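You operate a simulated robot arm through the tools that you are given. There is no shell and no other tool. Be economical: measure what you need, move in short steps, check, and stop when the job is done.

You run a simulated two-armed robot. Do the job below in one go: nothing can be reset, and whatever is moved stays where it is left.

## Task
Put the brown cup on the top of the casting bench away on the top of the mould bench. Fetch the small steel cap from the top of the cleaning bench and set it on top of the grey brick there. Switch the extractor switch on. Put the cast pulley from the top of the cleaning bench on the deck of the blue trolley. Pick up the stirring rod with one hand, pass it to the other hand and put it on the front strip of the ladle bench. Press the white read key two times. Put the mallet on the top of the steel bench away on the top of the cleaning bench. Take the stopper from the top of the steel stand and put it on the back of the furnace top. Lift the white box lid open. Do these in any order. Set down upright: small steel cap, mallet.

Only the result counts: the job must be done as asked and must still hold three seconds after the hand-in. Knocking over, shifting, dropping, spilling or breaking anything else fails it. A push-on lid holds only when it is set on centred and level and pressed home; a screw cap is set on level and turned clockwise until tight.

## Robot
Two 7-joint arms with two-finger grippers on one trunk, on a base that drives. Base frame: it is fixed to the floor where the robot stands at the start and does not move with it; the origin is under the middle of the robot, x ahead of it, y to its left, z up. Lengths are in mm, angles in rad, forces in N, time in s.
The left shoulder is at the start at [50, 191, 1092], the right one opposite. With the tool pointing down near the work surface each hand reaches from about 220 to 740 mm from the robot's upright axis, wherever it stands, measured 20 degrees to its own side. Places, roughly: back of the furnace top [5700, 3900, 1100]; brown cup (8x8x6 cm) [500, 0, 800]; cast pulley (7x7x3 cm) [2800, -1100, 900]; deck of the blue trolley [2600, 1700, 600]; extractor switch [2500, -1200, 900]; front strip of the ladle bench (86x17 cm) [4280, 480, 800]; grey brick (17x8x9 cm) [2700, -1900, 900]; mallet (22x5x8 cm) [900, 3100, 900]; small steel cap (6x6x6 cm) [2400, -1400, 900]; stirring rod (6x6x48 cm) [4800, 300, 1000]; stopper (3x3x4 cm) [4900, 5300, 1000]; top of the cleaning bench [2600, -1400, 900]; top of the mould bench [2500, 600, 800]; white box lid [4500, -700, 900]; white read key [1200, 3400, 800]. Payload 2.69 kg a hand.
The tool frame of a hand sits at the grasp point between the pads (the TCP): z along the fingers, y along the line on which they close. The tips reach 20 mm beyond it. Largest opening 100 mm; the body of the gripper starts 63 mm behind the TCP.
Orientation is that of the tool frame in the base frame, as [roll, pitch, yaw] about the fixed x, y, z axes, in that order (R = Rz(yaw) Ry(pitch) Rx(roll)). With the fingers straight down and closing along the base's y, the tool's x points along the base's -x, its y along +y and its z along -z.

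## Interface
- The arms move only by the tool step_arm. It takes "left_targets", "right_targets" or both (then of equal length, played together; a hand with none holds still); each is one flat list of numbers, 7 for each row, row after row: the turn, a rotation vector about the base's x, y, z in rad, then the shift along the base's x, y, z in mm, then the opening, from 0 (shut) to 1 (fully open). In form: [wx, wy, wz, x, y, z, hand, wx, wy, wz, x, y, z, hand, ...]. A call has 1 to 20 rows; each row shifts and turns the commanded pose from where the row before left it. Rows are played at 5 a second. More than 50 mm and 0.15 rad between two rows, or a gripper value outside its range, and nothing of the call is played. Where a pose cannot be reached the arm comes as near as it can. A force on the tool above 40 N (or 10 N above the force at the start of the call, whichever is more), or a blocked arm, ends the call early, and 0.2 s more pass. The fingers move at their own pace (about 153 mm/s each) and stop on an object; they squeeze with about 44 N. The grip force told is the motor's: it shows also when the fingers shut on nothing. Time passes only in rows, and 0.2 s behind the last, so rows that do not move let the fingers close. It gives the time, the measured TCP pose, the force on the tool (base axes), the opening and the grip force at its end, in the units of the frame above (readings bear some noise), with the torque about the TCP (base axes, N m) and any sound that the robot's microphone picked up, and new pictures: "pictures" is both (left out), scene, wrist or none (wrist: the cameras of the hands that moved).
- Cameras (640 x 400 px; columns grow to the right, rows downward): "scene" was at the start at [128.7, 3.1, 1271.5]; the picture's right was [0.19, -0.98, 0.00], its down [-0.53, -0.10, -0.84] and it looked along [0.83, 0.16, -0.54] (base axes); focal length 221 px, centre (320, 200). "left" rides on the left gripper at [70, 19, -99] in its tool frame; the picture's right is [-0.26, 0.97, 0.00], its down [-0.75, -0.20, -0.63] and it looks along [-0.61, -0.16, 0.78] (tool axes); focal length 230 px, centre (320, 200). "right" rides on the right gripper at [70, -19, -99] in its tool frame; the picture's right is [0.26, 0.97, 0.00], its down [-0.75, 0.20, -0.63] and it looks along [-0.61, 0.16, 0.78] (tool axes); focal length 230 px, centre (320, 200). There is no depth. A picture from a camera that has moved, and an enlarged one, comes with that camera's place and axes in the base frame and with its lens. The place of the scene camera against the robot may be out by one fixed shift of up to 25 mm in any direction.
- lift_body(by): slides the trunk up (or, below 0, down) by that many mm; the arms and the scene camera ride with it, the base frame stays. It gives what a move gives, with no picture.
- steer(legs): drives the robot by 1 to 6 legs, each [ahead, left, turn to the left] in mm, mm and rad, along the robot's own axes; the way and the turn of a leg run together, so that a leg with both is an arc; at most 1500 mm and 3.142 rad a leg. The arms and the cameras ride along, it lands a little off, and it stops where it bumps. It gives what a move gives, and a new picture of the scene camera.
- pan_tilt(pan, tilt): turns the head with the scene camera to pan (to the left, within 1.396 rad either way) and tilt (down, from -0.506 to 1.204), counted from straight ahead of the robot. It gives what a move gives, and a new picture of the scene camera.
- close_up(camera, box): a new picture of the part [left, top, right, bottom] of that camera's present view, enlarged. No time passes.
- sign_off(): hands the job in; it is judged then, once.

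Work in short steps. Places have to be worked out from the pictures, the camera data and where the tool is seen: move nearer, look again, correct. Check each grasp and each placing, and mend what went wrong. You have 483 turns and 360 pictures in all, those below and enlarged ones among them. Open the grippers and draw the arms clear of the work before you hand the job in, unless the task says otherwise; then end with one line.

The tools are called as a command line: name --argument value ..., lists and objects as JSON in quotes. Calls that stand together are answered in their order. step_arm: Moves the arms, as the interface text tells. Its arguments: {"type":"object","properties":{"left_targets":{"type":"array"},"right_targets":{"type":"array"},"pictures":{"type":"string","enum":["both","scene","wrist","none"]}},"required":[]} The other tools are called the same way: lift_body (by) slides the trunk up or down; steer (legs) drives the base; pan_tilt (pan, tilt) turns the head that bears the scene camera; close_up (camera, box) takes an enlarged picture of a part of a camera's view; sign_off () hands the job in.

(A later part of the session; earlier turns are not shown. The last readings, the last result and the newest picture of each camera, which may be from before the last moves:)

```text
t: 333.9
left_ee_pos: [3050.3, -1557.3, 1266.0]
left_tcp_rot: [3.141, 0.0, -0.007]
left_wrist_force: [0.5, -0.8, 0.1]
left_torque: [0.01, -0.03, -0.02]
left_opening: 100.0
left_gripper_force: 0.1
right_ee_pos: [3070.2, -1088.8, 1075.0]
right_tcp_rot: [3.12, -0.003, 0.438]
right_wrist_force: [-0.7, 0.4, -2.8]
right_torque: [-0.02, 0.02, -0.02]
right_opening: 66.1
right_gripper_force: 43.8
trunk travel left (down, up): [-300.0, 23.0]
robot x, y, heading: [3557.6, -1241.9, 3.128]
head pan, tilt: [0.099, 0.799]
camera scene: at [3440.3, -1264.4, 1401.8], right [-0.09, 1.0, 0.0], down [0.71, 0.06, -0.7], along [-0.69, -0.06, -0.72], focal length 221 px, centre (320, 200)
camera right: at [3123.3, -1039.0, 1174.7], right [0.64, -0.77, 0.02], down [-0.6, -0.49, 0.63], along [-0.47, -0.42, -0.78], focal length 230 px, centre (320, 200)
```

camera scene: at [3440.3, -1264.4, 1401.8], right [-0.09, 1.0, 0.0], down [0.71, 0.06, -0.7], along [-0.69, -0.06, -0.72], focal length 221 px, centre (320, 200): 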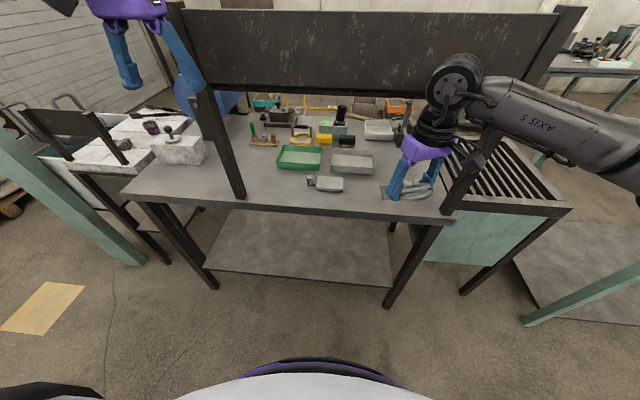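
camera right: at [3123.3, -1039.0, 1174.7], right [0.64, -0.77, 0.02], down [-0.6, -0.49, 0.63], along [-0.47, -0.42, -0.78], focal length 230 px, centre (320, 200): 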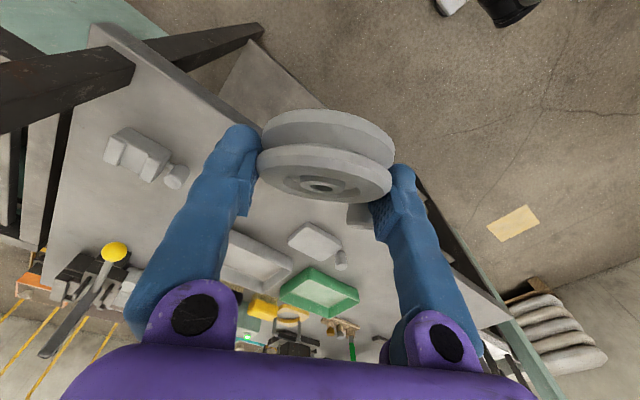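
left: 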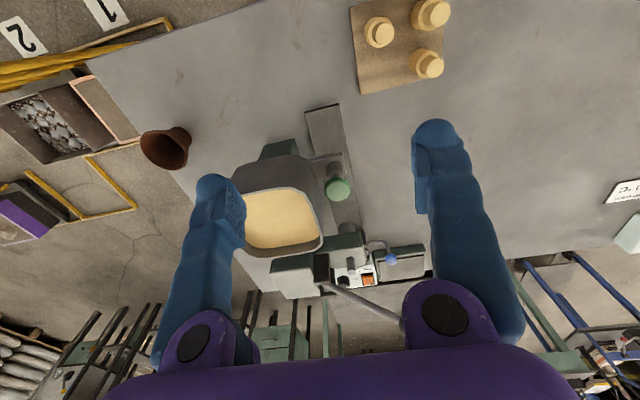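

The pulley is held. Now I carry it along the back aisle to the blue trolley.

steer --legs '[[-80, 0, 0], [0, -1400, 0], [0, -1300, 0]]'

pan_tilt --pan -0.3 --tilt 0.7

```text
t: 358.0
left_ee_pos: [3155.1, 1129.5, 1265.8]
left_tcp_rot: [3.141, 0.0, -0.02]
left_wrist_force: [0.2, -0.6, -0.2]
left_torque: [-0.02, -0.05, 0.03]
left_opening: 100.0
left_gripper_force: 0.1
right_ee_pos: [3179.5, 1599.7, 1076.3]
right_tcp_rot: [3.122, -0.003, 0.422]
right_wrist_force: [-0.3, -0.5, -2.3]
right_torque: [0.04, 0.03, -0.01]
right_opening: 66.3
right_gripper_force: 44.2
trunk travel left (down, up): [-300.0, 23.0]
robot x, y, heading: [3664.7, 1435.4, 3.116]
head pan, tilt: [0.099, 0.799]
camera scene: at [3548.6, 1417.8, 1401.9], right [-0.08, 1.0, 0.0], down [0.71, 0.06, -0.7], along [-0.69, -0.05, -0.72], focal length 221 px, centre (320, 200)
```

scene: 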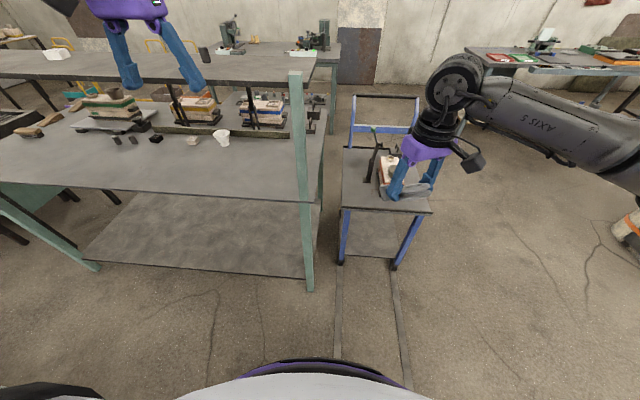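

```text
t: 358.9
left_ee_pos: [3154.8, 1130.0, 1267.6]
left_tcp_rot: [3.142, 0.001, -0.02]
left_wrist_force: [0.1, 1.0, -0.5]
left_torque: [-0.01, 0.02, -0.02]
left_opening: 99.8
left_gripper_force: 0.0
right_ee_pos: [3181.2, 1599.9, 1074.6]
right_tcp_rot: [3.12, -0.003, 0.424]
right_wrist_force: [0.2, -0.1, -1.6]
right_torque: [0.02, 0.05, 0.0]
right_opening: 66.1
right_gripper_force: 44.3
trunk travel left (down, up): [-300.0, 23.0]
robot x, y, heading: [3666.3, 1436.1, 3.117]
head pan, tilt: [-0.3, 0.7]
camera scene: at [3548.4, 1450.7, 1410.1], right [0.32, 0.95, 0.0], down [0.61, -0.2, -0.76], along [-0.73, 0.24, -0.64], focal length 221 px, centre (320, 200)
```

scene: 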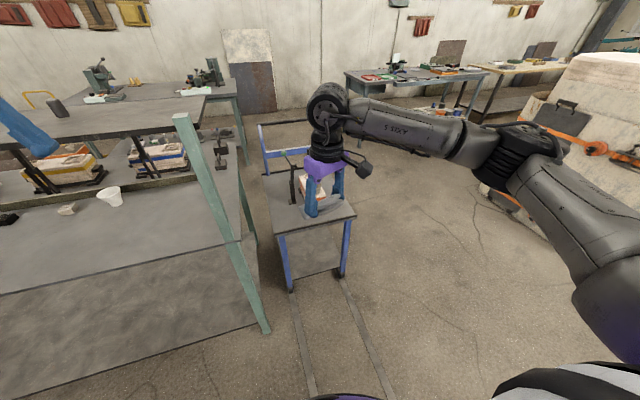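

The trolley's near end is cramped by the mould bench post, so I'll approach it from its open +y side: around to (2935, 2380), facing -y.

steer --legs '[[0, -950, 0.025], [730, 0, 0], [0, 0, 1.571]]'

pan_tilt --pan -0.2 --tilt 0.7

```text
t: 374.9
left_ee_pos: [3257.2, 1867.8, 1266.4]
left_tcp_rot: [3.14, 0.0, 1.565]
left_wrist_force: [0.1, -0.2, -1.2]
left_torque: [-0.01, 0.02, -0.01]
left_opening: 100.2
left_gripper_force: 0.0
right_ee_pos: [2786.5, 1888.4, 1075.7]
right_tcp_rot: [3.122, -0.002, 2.006]
right_wrist_force: [0.1, 0.6, -2.4]
right_torque: [-0.02, 0.02, -0.03]
right_opening: 66.0
right_gripper_force: 43.7
trunk travel left (down, up): [-300.0, 23.0]
robot x, y, heading: [2943.5, 2372.8, -1.581]
head pan, tilt: [-0.3, 0.7]
camera scene: at [2918.5, 2241.5, 1410.2], right [-0.95, 0.31, 0.0], down [0.2, 0.61, -0.76], along [-0.23, -0.73, -0.64], focal length 221 px, centre (320, 200)
```

scene: 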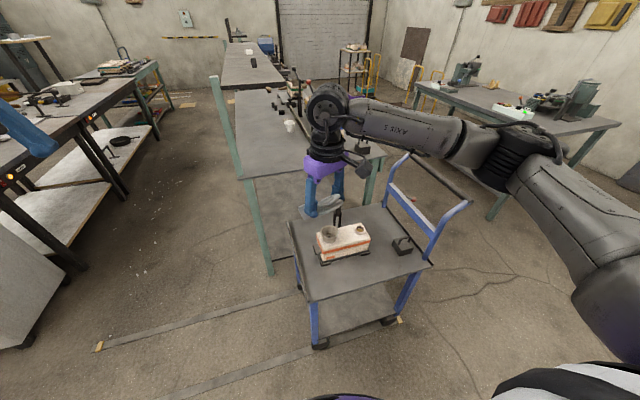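

```text
t: 375.6
left_ee_pos: [3257.7, 1866.2, 1266.7]
left_tcp_rot: [3.141, 0.0, 1.561]
left_wrist_force: [0.3, -0.4, -0.1]
left_torque: [0.05, 0.01, 0.0]
left_opening: 100.1
left_gripper_force: 0.1
right_ee_pos: [2787.1, 1886.9, 1074.8]
right_tcp_rot: [3.121, -0.002, 2.007]
right_wrist_force: [0.2, 0.3, -1.5]
right_torque: [-0.01, 0.03, 0.0]
right_opening: 66.0
right_gripper_force: 44.7
trunk travel left (down, up): [-300.0, 23.0]
robot x, y, heading: [2941.8, 2377.2, -1.585]
head pan, tilt: [-0.201, 0.7]
camera scene: at [2926.5, 2239.3, 1410.2], right [-0.98, 0.21, 0.0], down [0.14, 0.63, -0.76], along [-0.16, -0.75, -0.64], focal length 221 px, centre (320, 200)
```

scene: 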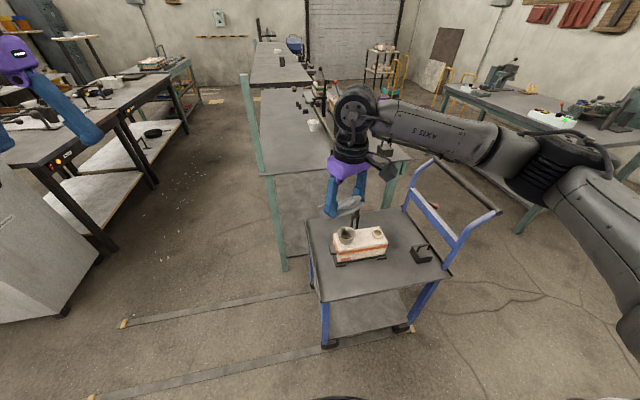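

The deck has a clear strip in front of the mould box (x 2450–2840, y 1745–1860). I lower the trunk, then tilt the tool so the pulley is level again.

lift_body --by -280

step_arm --right_targets '[-0.1265, -0.0588, 0, -10, 0, 0, 0, -0.1265, -0.0588, 0, -10, 0, 0, 0, -0.1265, -0.0588, 0, -10, 0, 0, 0, -0.1265, -0.0588, 0, -10, 0, 0, 0, -0.1265, -0.0588, 0, -10, 0, 0, 0]' --pictures "both"

```text
t: 378.4
left_ee_pos: [3256.2, 1867.1, 986.9]
left_tcp_rot: [-3.139, 0.0, 1.563]
left_wrist_force: [0.9, -0.1, -0.1]
left_torque: [-0.01, 0.02, 0.02]
left_opening: 99.9
left_gripper_force: 0.1
right_ee_pos: [2787.2, 1887.9, 794.9]
right_tcp_rot: [3.12, 0.0, 2.006]
right_wrist_force: [-0.7, 0.1, -2.2]
right_torque: [-0.03, -0.01, 0.02]
right_opening: 66.0
right_gripper_force: 44.3
trunk travel left (down, up): [-20.0, 303.0]
robot x, y, heading: [2944.7, 2374.4, -1.578]
head pan, tilt: [-0.201, 0.7]
```

```text
t: 379.6
left_ee_pos: [3256.7, 1866.4, 986.5]
left_tcp_rot: [3.141, 0.0, 1.562]
left_wrist_force: [0.0, 0.2, -0.6]
left_torque: [0.01, 0.03, 0.0]
left_opening: 99.9
left_gripper_force: 0.1
right_ee_pos: [2737.5, 1886.3, 797.2]
right_tcp_rot: [3.122, 0.699, 2.007]
right_wrist_force: [-0.2, -0.2, -2.3]
right_torque: [-0.01, 0.05, -0.02]
right_opening: 65.7
right_gripper_force: 43.7
trunk travel left (down, up): [-20.0, 303.0]
robot x, y, heading: [2946.1, 2376.3, -1.58]
head pan, tilt: [-0.201, 0.7]
camera scene: at [2926.4, 2239.4, 1130.2], right [-0.98, 0.21, 0.0], down [0.14, 0.63, -0.76], along [-0.16, -0.75, -0.64], focal length 221 px, centre (320, 200)
camera right: at [2667.1, 1984.6, 826.8], right [0.79, 0.6, -0.15], down [0.24, -0.07, 0.97], along [0.57, -0.8, -0.2], focal length 230 px, centre (320, 200)
```

scene: 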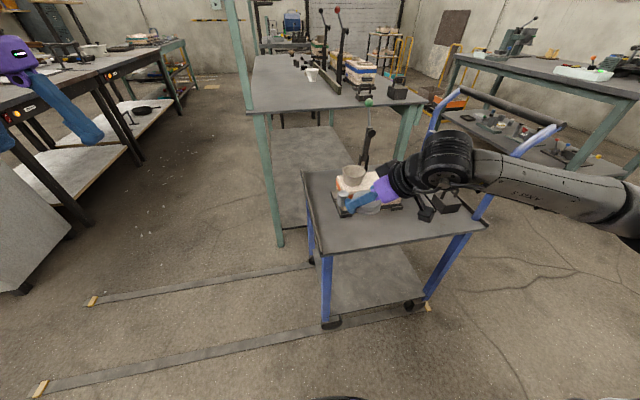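
right: 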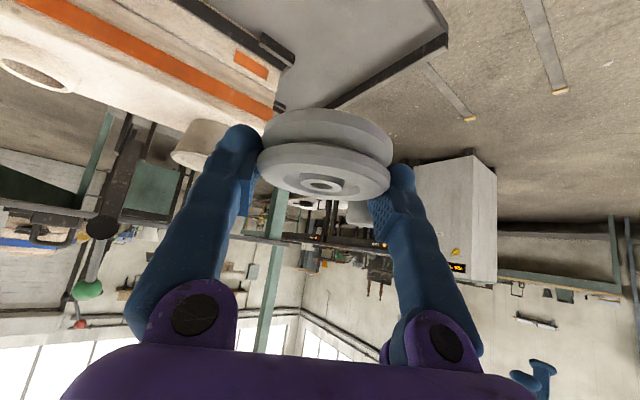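

Level again. I move over the strip to (2690, 1812) and lower partway.

step_arm --right_targets '[0, 0, 0, -16, -25, -25, 0, 0, 0, 0, -16, -25, -25, 0, 0, 0, 0, -15, -24, -25, 0, 0, 0, 0, 0, 0, -30, 0]' --pictures "both"

close_up --camera "scene" --box '[300, 140, 500, 265]'

```text
t: 380.6
left_ee_pos: [3256.7, 1867.3, 985.5]
left_tcp_rot: [3.141, 0.0, 1.566]
left_wrist_force: [-0.4, -0.2, 0.1]
left_torque: [-0.04, 0.03, 0.0]
left_opening: 100.0
left_gripper_force: 0.0
right_ee_pos: [2692.4, 1814.2, 690.3]
right_tcp_rot: [3.122, 0.696, 2.005]
right_wrist_force: [0.0, -0.1, -2.1]
right_torque: [0.01, 0.0, 0.02]
right_opening: 66.0
right_gripper_force: 43.7
trunk travel left (down, up): [-20.0, 303.0]
robot x, y, heading: [2945.4, 2375.9, -1.58]
head pan, tilt: [-0.201, 0.7]
camera scene: at [2926.5, 2239.2, 1130.2], right [-0.98, 0.21, 0.0], down [0.14, 0.63, -0.76], along [-0.16, -0.75, -0.64], focal length 221 px, centre (320, 200)
camera right: at [2622.1, 1911.0, 721.0], right [0.79, 0.6, -0.15], down [0.24, -0.07, 0.97], along [0.57, -0.8, -0.2], focal length 230 px, centre (320, 200)
```

scene: 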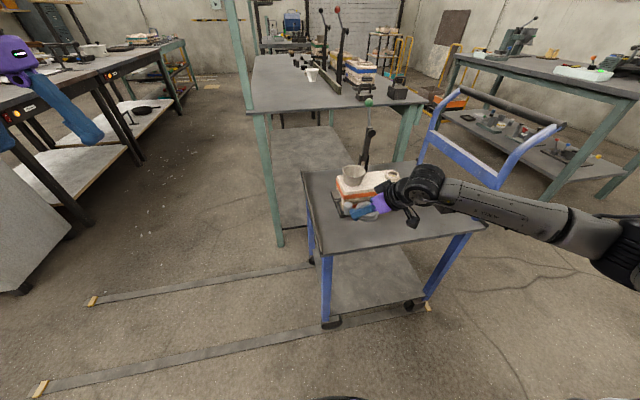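
right: 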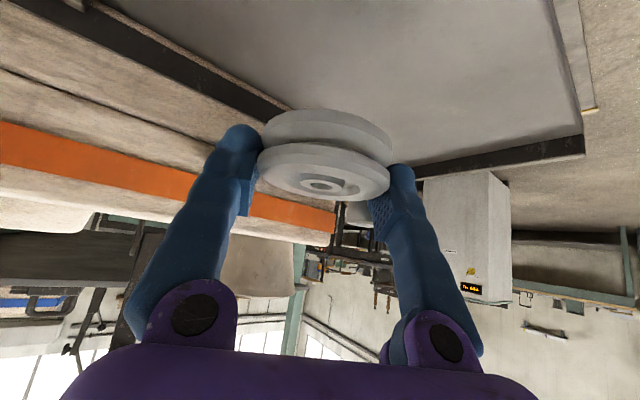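

```text
3.20 times, centred on (400, 202) of scene
camera zoom: at [2926.5, 2239.2, 1130.2], right [-0.98, 0.21, 0.0], down [0.14, 0.63, -0.76], along [-0.16, -0.75, -0.64], focal length 708 px, centre (64, 192)
```

zoom: 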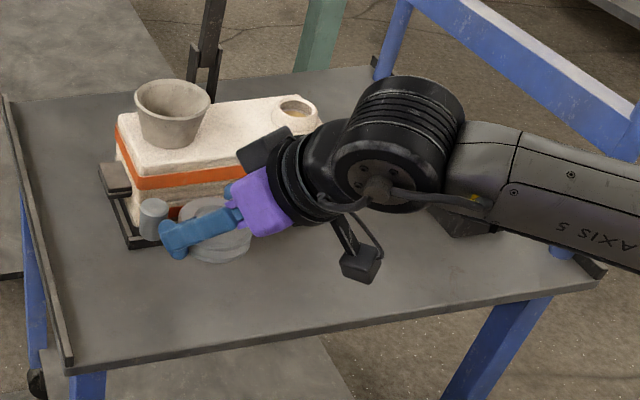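

Clearances to the box base and the deck edge look even. Lowering in steps to contact.

step_arm --right_targets '[0, 0, 0, 0, 3, -20, 0, 0, 0, 0, 0, 0, -15, 0]' --pictures "none"

step_arm --right_targets '[0, 0, 0, 0, 0, -6, 0, 0, 0, 0, 0, 0, -6, 0]' --pictures "wrist"

close_up --camera "scene" --box '[300, 140, 500, 265]'

```text
t: 381.2
left_ee_pos: [3257.5, 1866.8, 987.1]
left_tcp_rot: [-3.142, 0.0, 1.563]
left_wrist_force: [0.3, -0.2, -0.1]
left_torque: [0.02, -0.02, 0.03]
left_opening: 100.1
left_gripper_force: 0.1
right_ee_pos: [2690.9, 1818.9, 656.3]
right_tcp_rot: [3.122, 0.697, 2.005]
right_wrist_force: [-0.7, -0.7, -3.3]
right_torque: [0.03, 0.02, -0.01]
right_opening: 66.0
right_gripper_force: 44.1
trunk travel left (down, up): [-20.0, 303.0]
robot x, y, heading: [2945.9, 2375.0, -1.587]
head pan, tilt: [-0.201, 0.7]
```

```text
t: 381.8
left_ee_pos: [3256.5, 1866.9, 986.4]
left_tcp_rot: [3.141, 0.001, 1.565]
left_wrist_force: [0.6, -0.3, -0.4]
left_torque: [0.0, 0.02, 0.0]
left_opening: 100.4
left_gripper_force: 0.0
right_ee_pos: [2689.5, 1817.3, 645.0]
right_tcp_rot: [3.124, 0.7, 2.006]
right_wrist_force: [-0.5, 1.3, 2.6]
right_torque: [0.09, -0.11, 0.04]
right_opening: 65.9
right_gripper_force: 44.5
trunk travel left (down, up): [-20.0, 303.0]
robot x, y, heading: [2942.8, 2379.5, -1.578]
head pan, tilt: [-0.201, 0.7]
camera right: at [2620.3, 1914.2, 674.9], right [0.79, 0.6, -0.15], down [0.24, -0.07, 0.97], along [0.57, -0.8, -0.2], focal length 230 px, centre (320, 200)
```

right: 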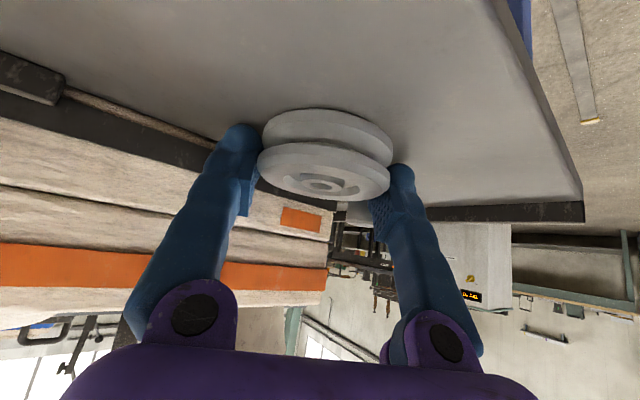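

```text
3.20 times, centred on (400, 202) of scene
camera zoom: at [2926.7, 2239.8, 1130.4], right [-0.98, 0.21, 0.0], down [0.13, 0.63, -0.77], along [-0.16, -0.75, -0.64], focal length 708 px, centre (64, 192)
```

zoom: 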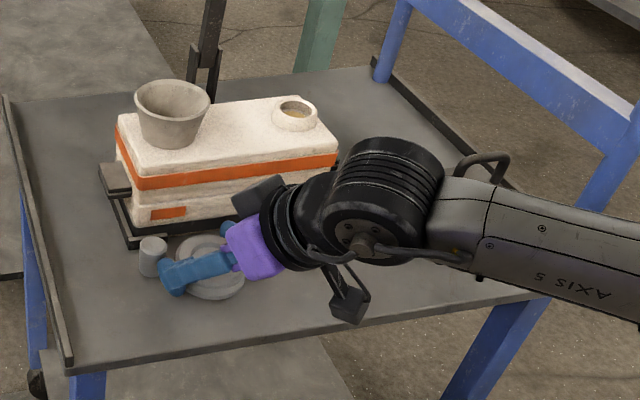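

Contact is starting at z≈645. A hair more, then I open.

step_arm --right_targets '[0, 0, 0, 0, 0, -2, 0, 0, 0, 0, 0, 0, -1, 0]' --pictures "none"

step_arm --right_targets '[0, 0, 0, 0, 0, 1, 0.75, 0, 0, 0, 0, 0, 0, 0.95, 0, 0, 0, 0, 0, 0, 0.95]' --pictures "wrist"

```text
t: 382.4
left_ee_pos: [3257.5, 1868.7, 988.2]
left_tcp_rot: [-3.14, 0.001, 1.564]
left_wrist_force: [-0.9, 0.3, -0.2]
left_torque: [-0.01, -0.02, 0.01]
left_opening: 99.9
left_gripper_force: 0.0
right_ee_pos: [2690.1, 1817.5, 643.4]
right_tcp_rot: [3.123, 0.703, 2.008]
right_wrist_force: [-6.8, 3.0, 18.0]
right_torque: [0.68, -0.18, 0.19]
right_opening: 66.1
right_gripper_force: 44.0
trunk travel left (down, up): [-20.0, 303.0]
robot x, y, heading: [2945.1, 2377.4, -1.587]
head pan, tilt: [-0.201, 0.7]
```

```text
t: 383.2
left_ee_pos: [3257.0, 1866.8, 986.9]
left_tcp_rot: [3.141, -0.001, 1.564]
left_wrist_force: [0.2, -0.2, 0.4]
left_torque: [0.02, 0.0, -0.03]
left_opening: 100.1
left_gripper_force: 0.0
right_ee_pos: [2690.1, 1818.9, 640.9]
right_tcp_rot: [3.122, 0.695, 2.006]
right_wrist_force: [-0.2, 0.3, 0.2]
right_torque: [0.03, 0.01, 0.01]
right_opening: 95.2
right_gripper_force: 0.1
trunk travel left (down, up): [-20.0, 303.0]
robot x, y, heading: [2942.8, 2380.4, -1.579]
head pan, tilt: [-0.201, 0.7]
camera right: at [2620.3, 1915.1, 671.7], right [0.79, 0.6, -0.15], down [0.24, -0.08, 0.97], along [0.57, -0.8, -0.21], focal length 230 px, centre (320, 200)
```

right: 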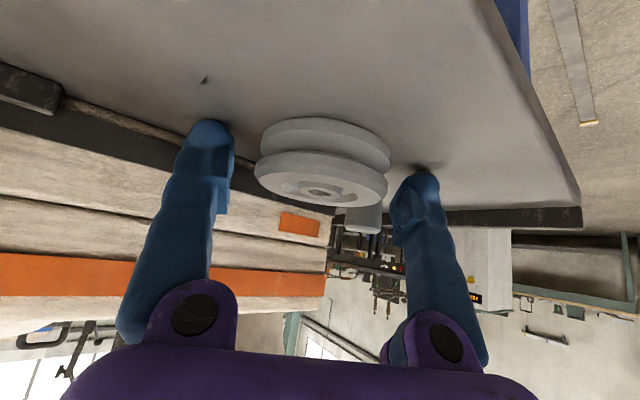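

Released and lying flat. I retreat along the tool axis and check.

step_arm --right_targets '[0, 0, 0, -12, 26, 34, 0.95, 0, 0, 0, -12, 26, 34, 0.95, 0, 0, 0, -12, 26, 34, 0.95, 0, 0, 0, -6, 26, 34, 0.95, 0, 0, 0, 0, 10, 45, 0.95]' --pictures "none"

close_up --camera "scene" --box '[300, 140, 500, 265]'

```text
t: 384.4
left_ee_pos: [3256.5, 1868.4, 986.5]
left_tcp_rot: [-3.14, -0.001, 1.565]
left_wrist_force: [-0.3, 0.3, -0.3]
left_torque: [-0.03, -0.03, -0.02]
left_opening: 99.9
left_gripper_force: 0.0
right_ee_pos: [2648.6, 1930.9, 820.8]
right_tcp_rot: [3.121, 0.696, 2.005]
right_wrist_force: [0.5, -0.3, 0.3]
right_torque: [0.04, 0.0, 0.01]
right_opening: 94.9
right_gripper_force: 0.2
trunk travel left (down, up): [-20.0, 303.0]
robot x, y, heading: [2942.0, 2377.2, -1.581]
head pan, tilt: [-0.201, 0.7]
```

```text
3.20 times, centred on (400, 202) of scene
camera zoom: at [2926.8, 2239.5, 1130.2], right [-0.98, 0.21, 0.0], down [0.13, 0.63, -0.77], along [-0.16, -0.75, -0.64], focal length 708 px, centre (64, 192)
```

zoom: 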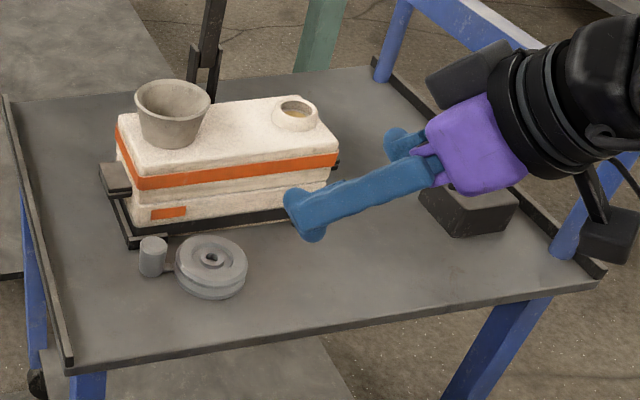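

The pulley is on the deck. I level the right tool, raise the trunk, turn to heading 0 and go to the ladle bench.

step_arm --right_targets '[0.1265, 0.0588, 0, 0, 10, 20, 0.5, 0.1265, 0.0588, 0, 0, 10, 20, 0.5, 0.1265, 0.0588, 0, 0, 10, 20, 0.5, 0.1265, 0.0588, 0, 0, 0, 20, 0.5, 0.1265, 0.0588, 0, 0, 0, 20, 0.5, 0, 0, -0.146, 0, 0, 0, 0.5, 0, 0, -0.146, 0, 0, 0, 0.5, 0, 0, -0.146, 0, 0, 0, 0.5]' --pictures "none"

lift_body --by 130

steer --legs '[[0, 0, 1.58], [680, 0, 0], [0, -1000, 0], [0, -700, 0]]'

pan_tilt --pan 0 --tilt 0.45

```text
t: 386.2
left_ee_pos: [3257.1, 1867.7, 986.4]
left_tcp_rot: [3.141, -0.001, 1.565]
left_wrist_force: [-0.3, 1.1, -0.4]
left_torque: [0.0, -0.02, -0.01]
left_opening: 100.3
left_gripper_force: 0.0
right_ee_pos: [2649.2, 1960.2, 923.5]
right_tcp_rot: [3.119, -0.001, 1.565]
right_wrist_force: [0.2, 0.0, -0.4]
right_torque: [0.0, 0.01, -0.01]
right_opening: 50.0
right_gripper_force: 0.1
trunk travel left (down, up): [-20.0, 303.0]
robot x, y, heading: [2944.5, 2376.8, -1.583]
head pan, tilt: [-0.201, 0.7]
```

```text
t: 387.8
left_ee_pos: [3256.5, 1866.9, 1116.7]
left_tcp_rot: [3.14, 0.001, 1.563]
left_wrist_force: [0.5, 0.3, -0.1]
left_torque: [0.0, -0.02, -0.01]
left_opening: 100.1
left_gripper_force: 0.0
right_ee_pos: [2648.0, 1960.9, 1052.3]
right_tcp_rot: [3.121, -0.001, 1.566]
right_wrist_force: [-0.2, 0.7, 0.8]
right_torque: [0.05, 0.02, 0.0]
right_opening: 49.8
right_gripper_force: 0.1
trunk travel left (down, up): [-150.0, 173.0]
robot x, y, heading: [2943.7, 2376.8, -1.581]
head pan, tilt: [-0.201, 0.7]
```

```text
t: 410.4
left_ee_pos: [4168.8, 1011.3, 1116.3]
left_tcp_rot: [-3.141, 0.0, -3.105]
left_wrist_force: [1.2, 0.5, 0.8]
left_torque: [0.01, 0.01, 0.02]
left_opening: 100.0
left_gripper_force: 0.1
right_ee_pos: [4102.7, 398.2, 1052.9]
right_tcp_rot: [3.121, 0.001, -3.103]
right_wrist_force: [-0.1, -0.7, -0.4]
right_torque: [-0.06, 0.02, -0.03]
right_opening: 49.9
right_gripper_force: 0.1
trunk travel left (down, up): [-150.0, 173.0]
robot x, y, heading: [3672.1, 675.2, 0.036]
head pan, tilt: [-0.201, 0.7]
camera scene: at [3798.9, 649.0, 1260.2], right [-0.17, -0.99, 0.0], down [-0.64, 0.11, -0.76], along [0.75, -0.13, -0.64], focal length 221 px, centre (320, 200)
```

scene: 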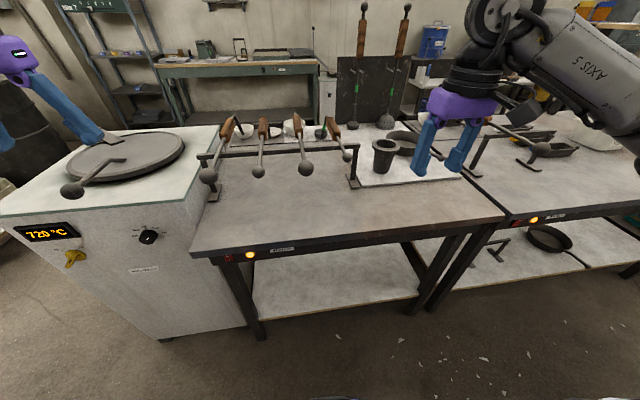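

```text
t: 411.2
left_ee_pos: [4169.7, 1011.7, 1116.4]
left_tcp_rot: [-3.142, 0.002, -3.105]
left_wrist_force: [1.4, -0.2, -0.2]
left_torque: [-0.01, 0.0, 0.03]
left_opening: 99.7
left_gripper_force: 0.0
right_ee_pos: [4102.1, 398.2, 1052.7]
right_tcp_rot: [3.12, 0.0, -3.101]
right_wrist_force: [0.0, 0.6, -0.1]
right_torque: [-0.01, -0.01, -0.02]
right_opening: 50.0
right_gripper_force: 0.0
trunk travel left (down, up): [-150.0, 173.0]
robot x, y, heading: [3674.6, 673.5, 0.035]
head pan, tilt: [0.0, 0.45]
camera scene: at [3807.0, 666.2, 1282.3], right [0.03, -1.0, 0.0], down [-0.44, -0.01, -0.9], along [0.9, 0.03, -0.44], focal length 221 px, centre (320, 200)
```

scene: 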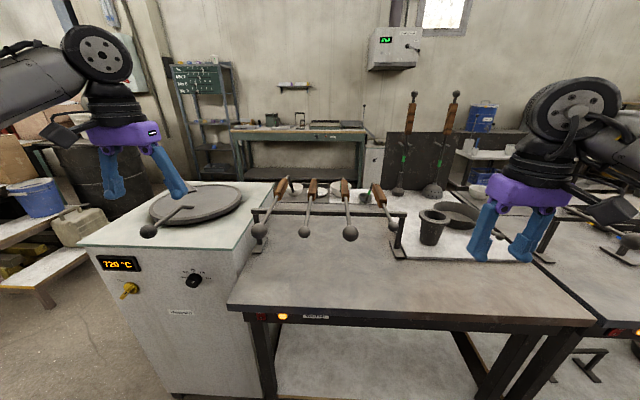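

Two tall tools stand at the back of the ladle bench; the left one at about (4805, 318) matches the stirring rod. I take a closer look.

close_up --camera "scene" --box '[360, 70, 500, 210]'

close_up --camera "scene" --box '[220, 160, 480, 340]'

```text
2.86 times, centred on (430, 140) of scene
camera zoom: at [3807.0, 666.2, 1282.3], right [0.03, -1.0, 0.0], down [-0.44, -0.01, -0.9], along [0.9, 0.03, -0.44], focal length 632 px, centre (6, 371)
```

zoom: 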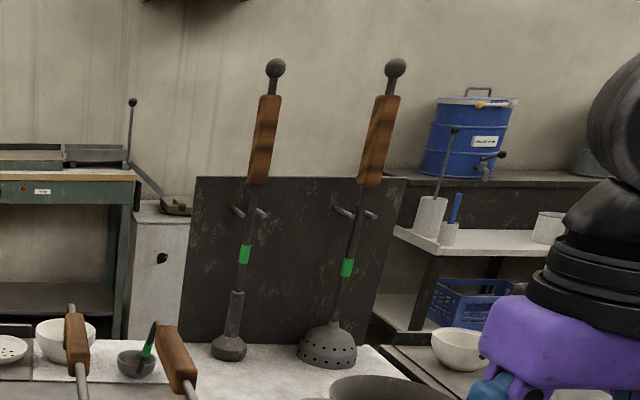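

```text
2.22 times, centred on (350, 250) of scene
camera zoom: at [3807.0, 666.2, 1282.3], right [0.03, -1.0, 0.0], down [-0.44, -0.01, -0.9], along [0.9, 0.03, -0.44], focal length 492 px, centre (253, 89)
```

zoom: 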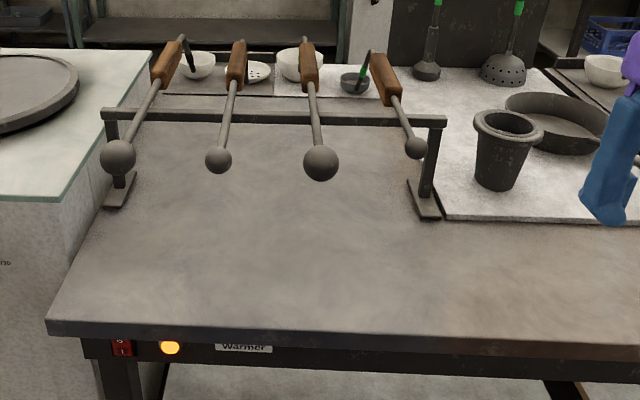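

The rod leans on pegs against the board with its wooden handle above the board top, out of reach from here but reachable from behind. First I look at the white box further right.

steer --legs '[[0, 0, -0.036], [0, -1200, 0]]'

pan_tilt --pan -0.2 --tilt 0.5

```text
t: 422.4
left_ee_pos: [4181.6, -212.6, 1117.8]
left_tcp_rot: [-3.141, -0.001, -3.131]
left_wrist_force: [0.5, -0.4, -1.0]
left_torque: [0.01, 0.0, -0.02]
left_opening: 100.0
left_gripper_force: 0.1
right_ee_pos: [4099.9, -822.3, 1053.2]
right_tcp_rot: [3.12, -0.002, -3.129]
right_wrist_force: [-0.6, -0.1, -0.1]
right_torque: [0.01, -0.01, 0.02]
right_opening: 49.9
right_gripper_force: 0.1
trunk travel left (down, up): [-150.0, 173.0]
robot x, y, heading: [3677.9, -535.1, 0.006]
head pan, tilt: [0.0, 0.45]
camera scene: at [3810.4, -547.3, 1282.4], right [0.01, -1.0, 0.0], down [-0.44, 0.0, -0.9], along [0.9, 0.01, -0.44], focal length 221 px, centre (320, 200)
```

scene: 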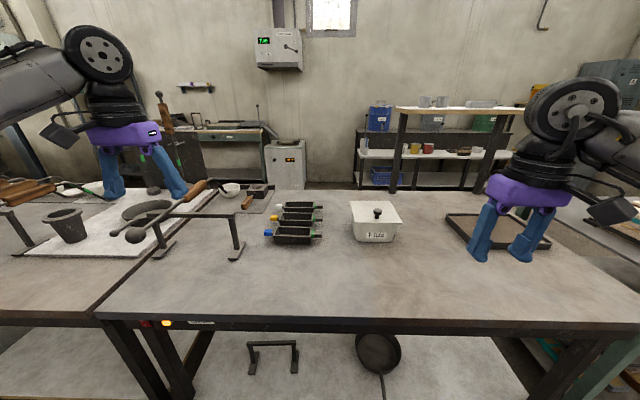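

```text
t: 423.2
left_ee_pos: [4180.7, -212.4, 1116.7]
left_tcp_rot: [-3.141, 0.002, -3.131]
left_wrist_force: [-1.0, 0.0, -0.4]
left_torque: [-0.03, 0.0, 0.03]
left_opening: 99.9
left_gripper_force: 0.1
right_ee_pos: [4099.7, -821.1, 1053.5]
right_tcp_rot: [3.122, -0.001, -3.129]
right_wrist_force: [0.0, 1.0, -0.6]
right_torque: [-0.03, -0.04, 0.0]
right_opening: 50.1
right_gripper_force: 0.1
trunk travel left (down, up): [-150.0, 173.0]
robot x, y, heading: [3676.0, -532.1, 0.008]
head pan, tilt: [-0.201, 0.499]
camera scene: at [3807.8, -565.3, 1277.9], right [-0.19, -0.98, 0.0], down [-0.47, 0.09, -0.88], along [0.86, -0.17, -0.48], focal length 221 px, centre (320, 200)
```

scene: 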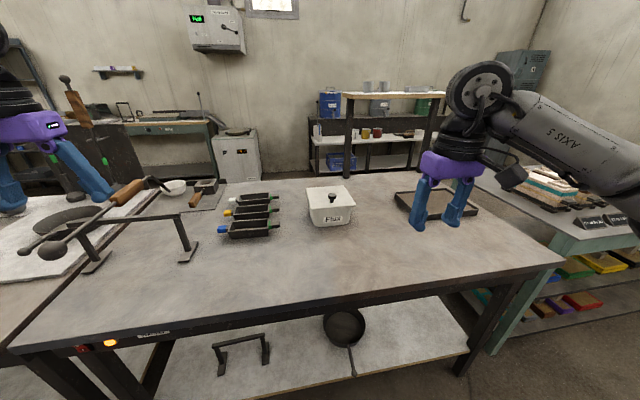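

close_up --camera "scene" --box '[270, 160, 390, 245]'

```text
4.71 times, centred on (330, 202) of scene
camera zoom: at [3807.8, -565.3, 1277.9], right [-0.19, -0.98, 0.0], down [-0.47, 0.09, -0.88], along [0.86, -0.17, -0.48], focal length 1042 px, centre (273, 188)
```

zoom: 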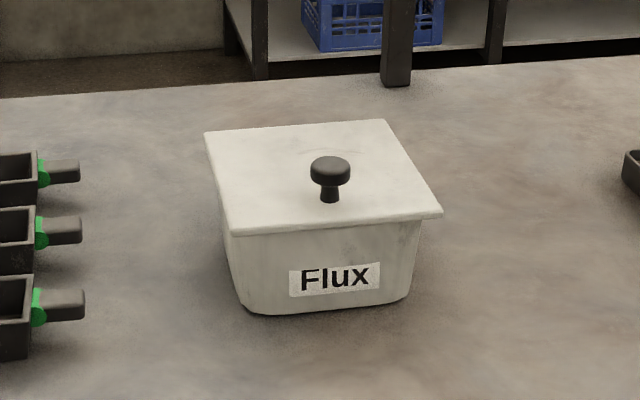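

The box is marked "Flux", with a knob toward the front of the lid, so the lid is probably hinged at the rear. Opening it and taking the rod both suit the rear side better, so I drive round the furnace cabinet into the back aisle.

steer --legs '[[0, 1200, 0], [0, 1180, 0], [700, 0, 0]]'

pan_tilt --pan -0.4 --tilt 0.4

```text
t: 447.4
left_ee_pos: [4868.2, 2142.6, 1116.8]
left_tcp_rot: [3.141, 0.0, 3.139]
left_wrist_force: [0.4, -0.5, 0.5]
left_torque: [0.0, 0.03, 0.01]
left_opening: 99.7
left_gripper_force: 0.1
right_ee_pos: [4776.4, 1535.0, 1053.4]
right_tcp_rot: [3.121, -0.002, 3.141]
right_wrist_force: [0.5, 0.1, -0.6]
right_torque: [0.02, 0.03, 0.01]
right_opening: 50.1
right_gripper_force: 0.0
trunk travel left (down, up): [-150.0, 173.0]
robot x, y, heading: [4358.5, 1826.9, -0.007]
head pan, tilt: [-0.201, 0.499]
camera scene: at [4490.6, 1795.4, 1277.9], right [-0.21, -0.98, 0.0], down [-0.47, 0.1, -0.88], along [0.86, -0.18, -0.48], focal length 221 px, centre (320, 200)
```

scene: 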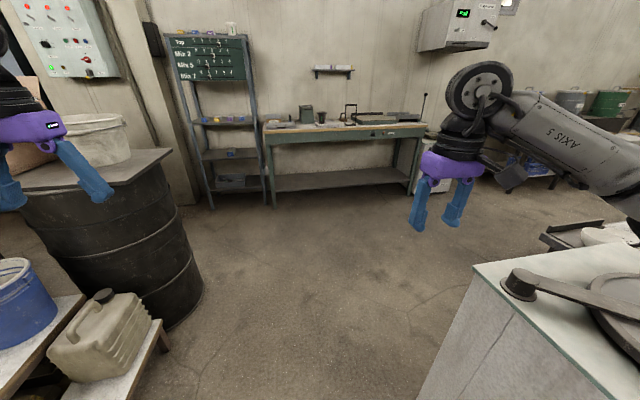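

```text
t: 448.1
left_ee_pos: [4869.0, 2142.6, 1116.6]
left_tcp_rot: [-3.141, 0.0, 3.138]
left_wrist_force: [0.2, -0.1, 0.2]
left_torque: [-0.03, 0.02, 0.01]
left_opening: 99.7
left_gripper_force: 0.1
right_ee_pos: [4777.1, 1534.5, 1053.8]
right_tcp_rot: [3.121, 0.001, -3.141]
right_wrist_force: [0.3, 1.0, 0.5]
right_torque: [-0.02, 0.0, 0.02]
right_opening: 49.9
right_gripper_force: 0.1
trunk travel left (down, up): [-150.0, 173.0]
robot x, y, heading: [4363.0, 1830.4, -0.009]
head pan, tilt: [-0.4, 0.4]
camera scene: at [4486.4, 1777.6, 1287.0], right [-0.39, -0.92, 0.0], down [-0.36, 0.15, -0.92], along [0.85, -0.36, -0.39], focal length 221 px, centre (320, 200)
```

scene: 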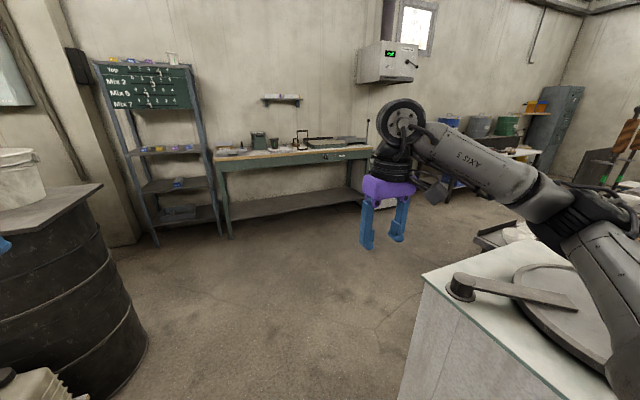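

The way between the barrel and the cabinet is open; I keep a bit to the right and go through to the back aisle.

steer --legs '[[0, -110, 0], [1050, 0, 0]]'

pan_tilt --pan -1.2 --tilt 0.4

```text
t: 449.6
left_ee_pos: [4867.3, 2064.0, 1116.6]
left_tcp_rot: [-3.141, 0.0, 3.137]
left_wrist_force: [0.6, -0.2, 0.3]
left_torque: [-0.08, -0.03, 0.01]
left_opening: 100.1
left_gripper_force: 0.0
right_ee_pos: [4777.1, 1454.1, 1054.1]
right_tcp_rot: [3.123, -0.001, -3.142]
right_wrist_force: [-0.7, -0.2, 0.8]
right_torque: [-0.04, 0.01, 0.03]
right_opening: 49.9
right_gripper_force: 0.1
trunk travel left (down, up): [-150.0, 173.0]
robot x, y, heading: [4359.1, 1749.1, -0.015]
head pan, tilt: [-0.4, 0.4]
stopped in leg 1: the robot was blocked; the commanded pose is now the measured one
camera scene: at [4486.0, 1697.8, 1287.1], right [-0.4, -0.92, 0.0], down [-0.36, 0.15, -0.92], along [0.85, -0.36, -0.39], focal length 221 px, centre (320, 200)
```

scene: 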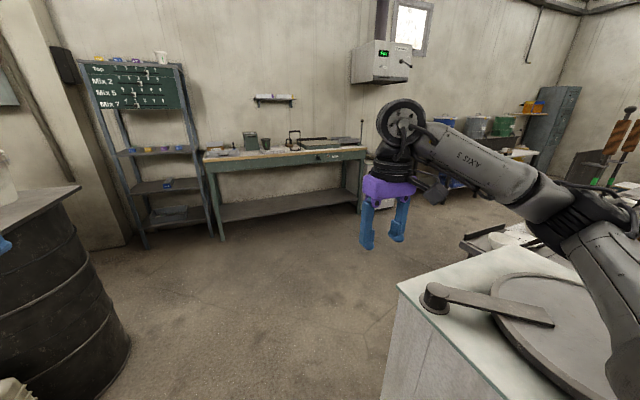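

```text
t: 450.7
left_ee_pos: [4867.7, 2062.5, 1117.4]
left_tcp_rot: [3.14, 0.001, 3.135]
left_wrist_force: [0.2, 0.4, -1.2]
left_torque: [0.03, 0.01, 0.01]
left_opening: 100.0
left_gripper_force: 0.0
right_ee_pos: [4776.4, 1453.7, 1052.9]
right_tcp_rot: [3.121, -0.001, 3.14]
right_wrist_force: [0.0, 0.3, -0.5]
right_torque: [-0.03, -0.01, -0.02]
right_opening: 50.0
right_gripper_force: 0.0
trunk travel left (down, up): [-150.0, 173.0]
robot x, y, heading: [4355.9, 1748.5, -0.006]
head pan, tilt: [-1.201, 0.4]
camera scene: at [4433.8, 1646.8, 1287.0], right [-0.93, -0.36, 0.0], down [-0.14, 0.36, -0.92], along [0.33, -0.86, -0.39], focal length 221 px, centre (320, 200)
```

scene: 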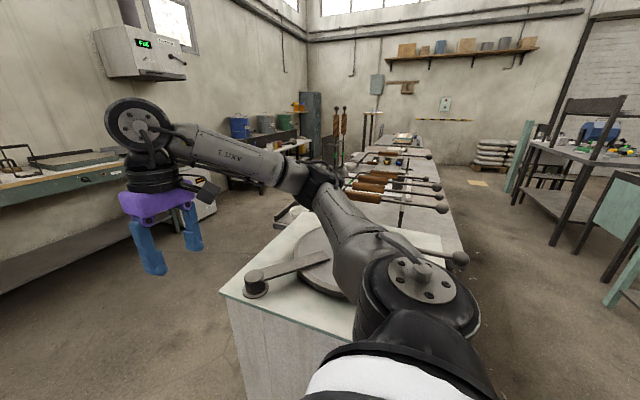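

The base just touched the cabinet side. I ease off 50 mm left and go straight ahead.

steer --legs '[[0, 55, 0.006], [600, 0, 0], [500, 0, 0]]'

pan_tilt --pan -1.3 --tilt 0.45

```text
t: 457.4
left_ee_pos: [5965.8, 2123.2, 1115.8]
left_tcp_rot: [3.139, 0.0, -3.139]
left_wrist_force: [0.4, 0.6, -0.4]
left_torque: [0.02, 0.0, 0.02]
left_opening: 100.2
left_gripper_force: 0.0
right_ee_pos: [5880.8, 1513.7, 1052.9]
right_tcp_rot: [3.12, -0.001, -3.135]
right_wrist_force: [0.9, 0.7, -0.4]
right_torque: [-0.01, 0.0, -0.03]
right_opening: 49.8
right_gripper_force: 0.1
trunk travel left (down, up): [-150.0, 173.0]
robot x, y, heading: [5459.9, 1804.3, 0.001]
head pan, tilt: [-1.201, 0.4]
camera scene: at [5535.8, 1705.2, 1287.0], right [-0.93, -0.36, 0.0], down [-0.14, 0.36, -0.92], along [0.33, -0.86, -0.39], focal length 221 px, centre (320, 200)
```

scene: 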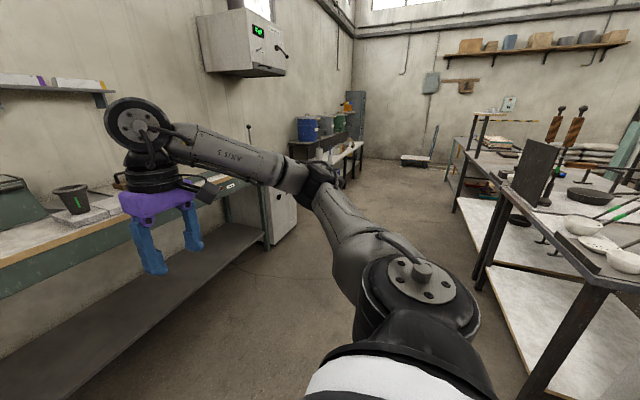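

```text
t: 458.1
left_ee_pos: [5965.4, 2123.9, 1116.5]
left_tcp_rot: [3.139, -0.001, -3.138]
left_wrist_force: [-0.2, 0.4, -0.6]
left_torque: [-0.05, -0.02, -0.01]
left_opening: 100.1
left_gripper_force: 0.0
right_ee_pos: [5880.5, 1515.4, 1052.0]
right_tcp_rot: [3.121, -0.002, -3.134]
right_wrist_force: [0.8, -0.6, -0.4]
right_torque: [0.02, 0.02, -0.02]
right_opening: 50.1
right_gripper_force: 0.1
trunk travel left (down, up): [-150.0, 173.0]
robot x, y, heading: [5464.1, 1804.9, 0.002]
head pan, tilt: [-1.3, 0.45]
camera scene: at [5526.4, 1703.0, 1282.4], right [-0.96, -0.27, 0.0], down [-0.12, 0.42, -0.9], along [0.24, -0.87, -0.43], focal length 221 px, centre (320, 200)
```

scene: 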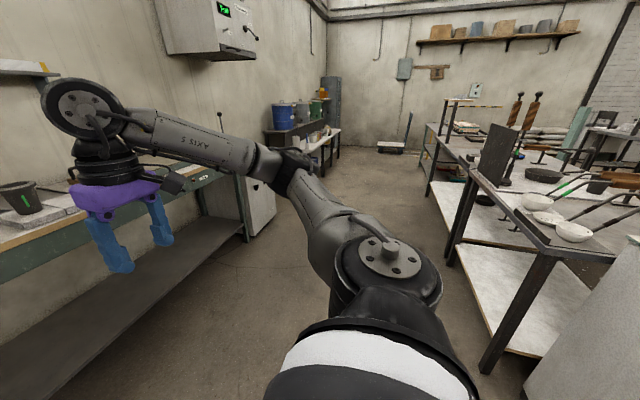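

I back up a little and turn clockwise to face -x, then travel down the back aisle keeping clear of the rods' handles.

steer --legs '[[-220, 0, 0], [0, 0, -3.14], [-300, 0, 0], [0, 900, 0]]'

pan_tilt --pan 0.4 --tilt 0.45

```text
t: 476.7
left_ee_pos: [5012.5, 588.3, 1116.8]
left_tcp_rot: [3.14, 0.0, -0.011]
left_wrist_force: [0.5, -0.4, -0.3]
left_torque: [-0.02, 0.01, 0.02]
left_opening: 100.1
left_gripper_force: 0.0
right_ee_pos: [5109.0, 1197.5, 1053.2]
right_tcp_rot: [3.12, -0.001, -0.007]
right_wrist_force: [1.5, 0.1, -0.1]
right_torque: [-0.01, 0.03, -0.01]
right_opening: 49.8
right_gripper_force: 0.0
trunk travel left (down, up): [-150.0, 173.0]
robot x, y, heading: [5525.9, 900.4, 3.124]
head pan, tilt: [-1.3, 0.45]
camera scene: at [5461.0, 975.7, 1282.4], right [0.97, 0.25, 0.0], down [0.11, -0.42, -0.9], along [-0.23, 0.87, -0.44], focal length 221 px, centre (320, 200)
```

scene: 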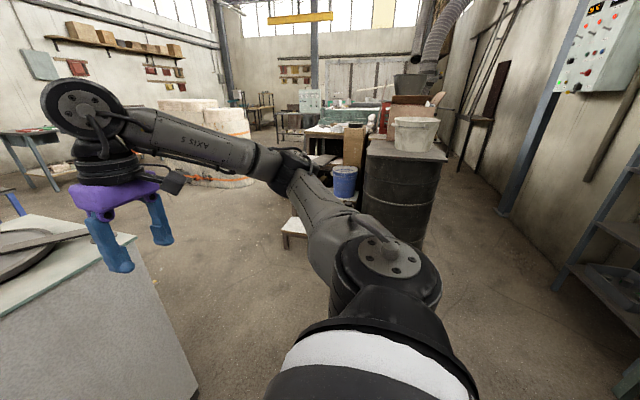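

```text
t: 478.4
left_ee_pos: [5013.4, 590.1, 1117.9]
left_tcp_rot: [3.14, -0.001, -0.012]
left_wrist_force: [-0.2, -0.2, 0.2]
left_torque: [-0.01, -0.02, -0.02]
left_opening: 100.1
left_gripper_force: 0.1
right_ee_pos: [5107.2, 1197.6, 1052.4]
right_tcp_rot: [3.12, -0.001, -0.009]
right_wrist_force: [-0.3, -1.0, 0.7]
right_torque: [0.04, -0.04, 0.01]
right_opening: 50.0
right_gripper_force: 0.1
trunk travel left (down, up): [-150.0, 173.0]
robot x, y, heading: [5527.2, 896.6, 3.131]
head pan, tilt: [0.4, 0.45]
camera scene: at [5399.2, 852.3, 1282.4], right [-0.38, 0.93, 0.0], down [0.4, 0.16, -0.9], along [-0.83, -0.34, -0.44], focal length 221 px, centre (320, 200)
```

scene: 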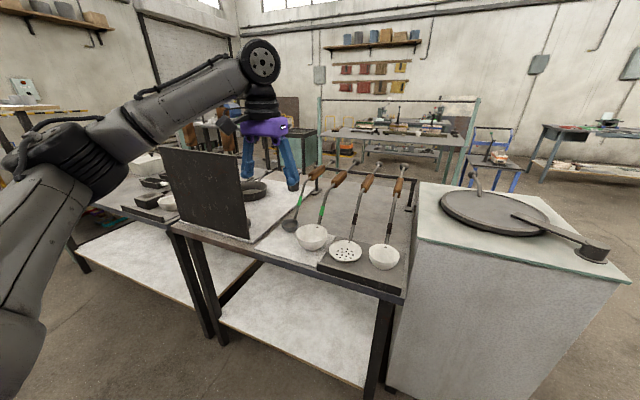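

Clear so far. Continuing to behind the Flux box.

steer --legs '[[0, 800, 0.01], [0, 650, 0]]'

pan_tilt --pan 0.1 --tilt 0.6

```text
t: 491.8
left_ee_pos: [5004.2, -886.9, 1116.7]
left_tcp_rot: [3.14, 0.0, -0.004]
left_wrist_force: [0.1, 0.5, 0.1]
left_torque: [0.0, -0.01, 0.0]
left_opening: 100.0
left_gripper_force: 0.1
right_ee_pos: [5093.3, -279.1, 1052.8]
right_tcp_rot: [3.122, -0.002, -0.001]
right_wrist_force: [-0.4, 0.7, 0.5]
right_torque: [-0.02, -0.04, -0.03]
right_opening: 49.7
right_gripper_force: 0.1
trunk travel left (down, up): [-150.0, 173.0]
robot x, y, heading: [5513.7, -573.7, 3.138]
head pan, tilt: [0.4, 0.45]
camera scene: at [5387.7, -620.7, 1282.4], right [-0.39, 0.92, 0.0], down [0.4, 0.17, -0.9], along [-0.83, -0.35, -0.44], focal length 221 px, centre (320, 200)
```

scene: 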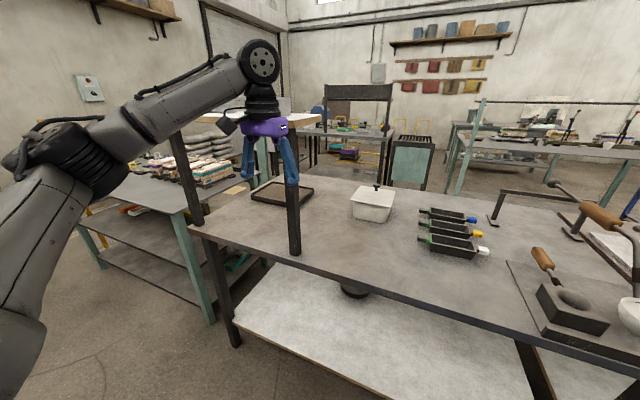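

```text
t: 492.6
left_ee_pos: [5004.6, -886.9, 1117.5]
left_tcp_rot: [3.139, -0.001, -0.003]
left_wrist_force: [0.0, 0.2, -0.4]
left_torque: [0.02, -0.01, 0.0]
left_opening: 100.3
left_gripper_force: 0.1
right_ee_pos: [5093.9, -278.2, 1052.9]
right_tcp_rot: [3.122, 0.0, 0.003]
right_wrist_force: [-0.1, 0.0, 0.0]
right_torque: [0.01, -0.01, 0.0]
right_opening: 50.1
right_gripper_force: 0.1
trunk travel left (down, up): [-150.0, 173.0]
robot x, y, heading: [5510.7, -574.1, 3.137]
head pan, tilt: [0.099, 0.6]
camera scene: at [5384.6, -593.7, 1268.9], right [-0.1, 1.0, 0.0], down [0.56, 0.05, -0.83], along [-0.82, -0.08, -0.56], focal length 221 px, centre (320, 200)
```

scene: 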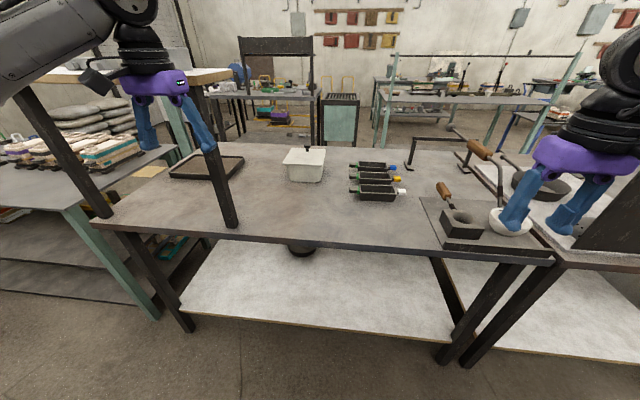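

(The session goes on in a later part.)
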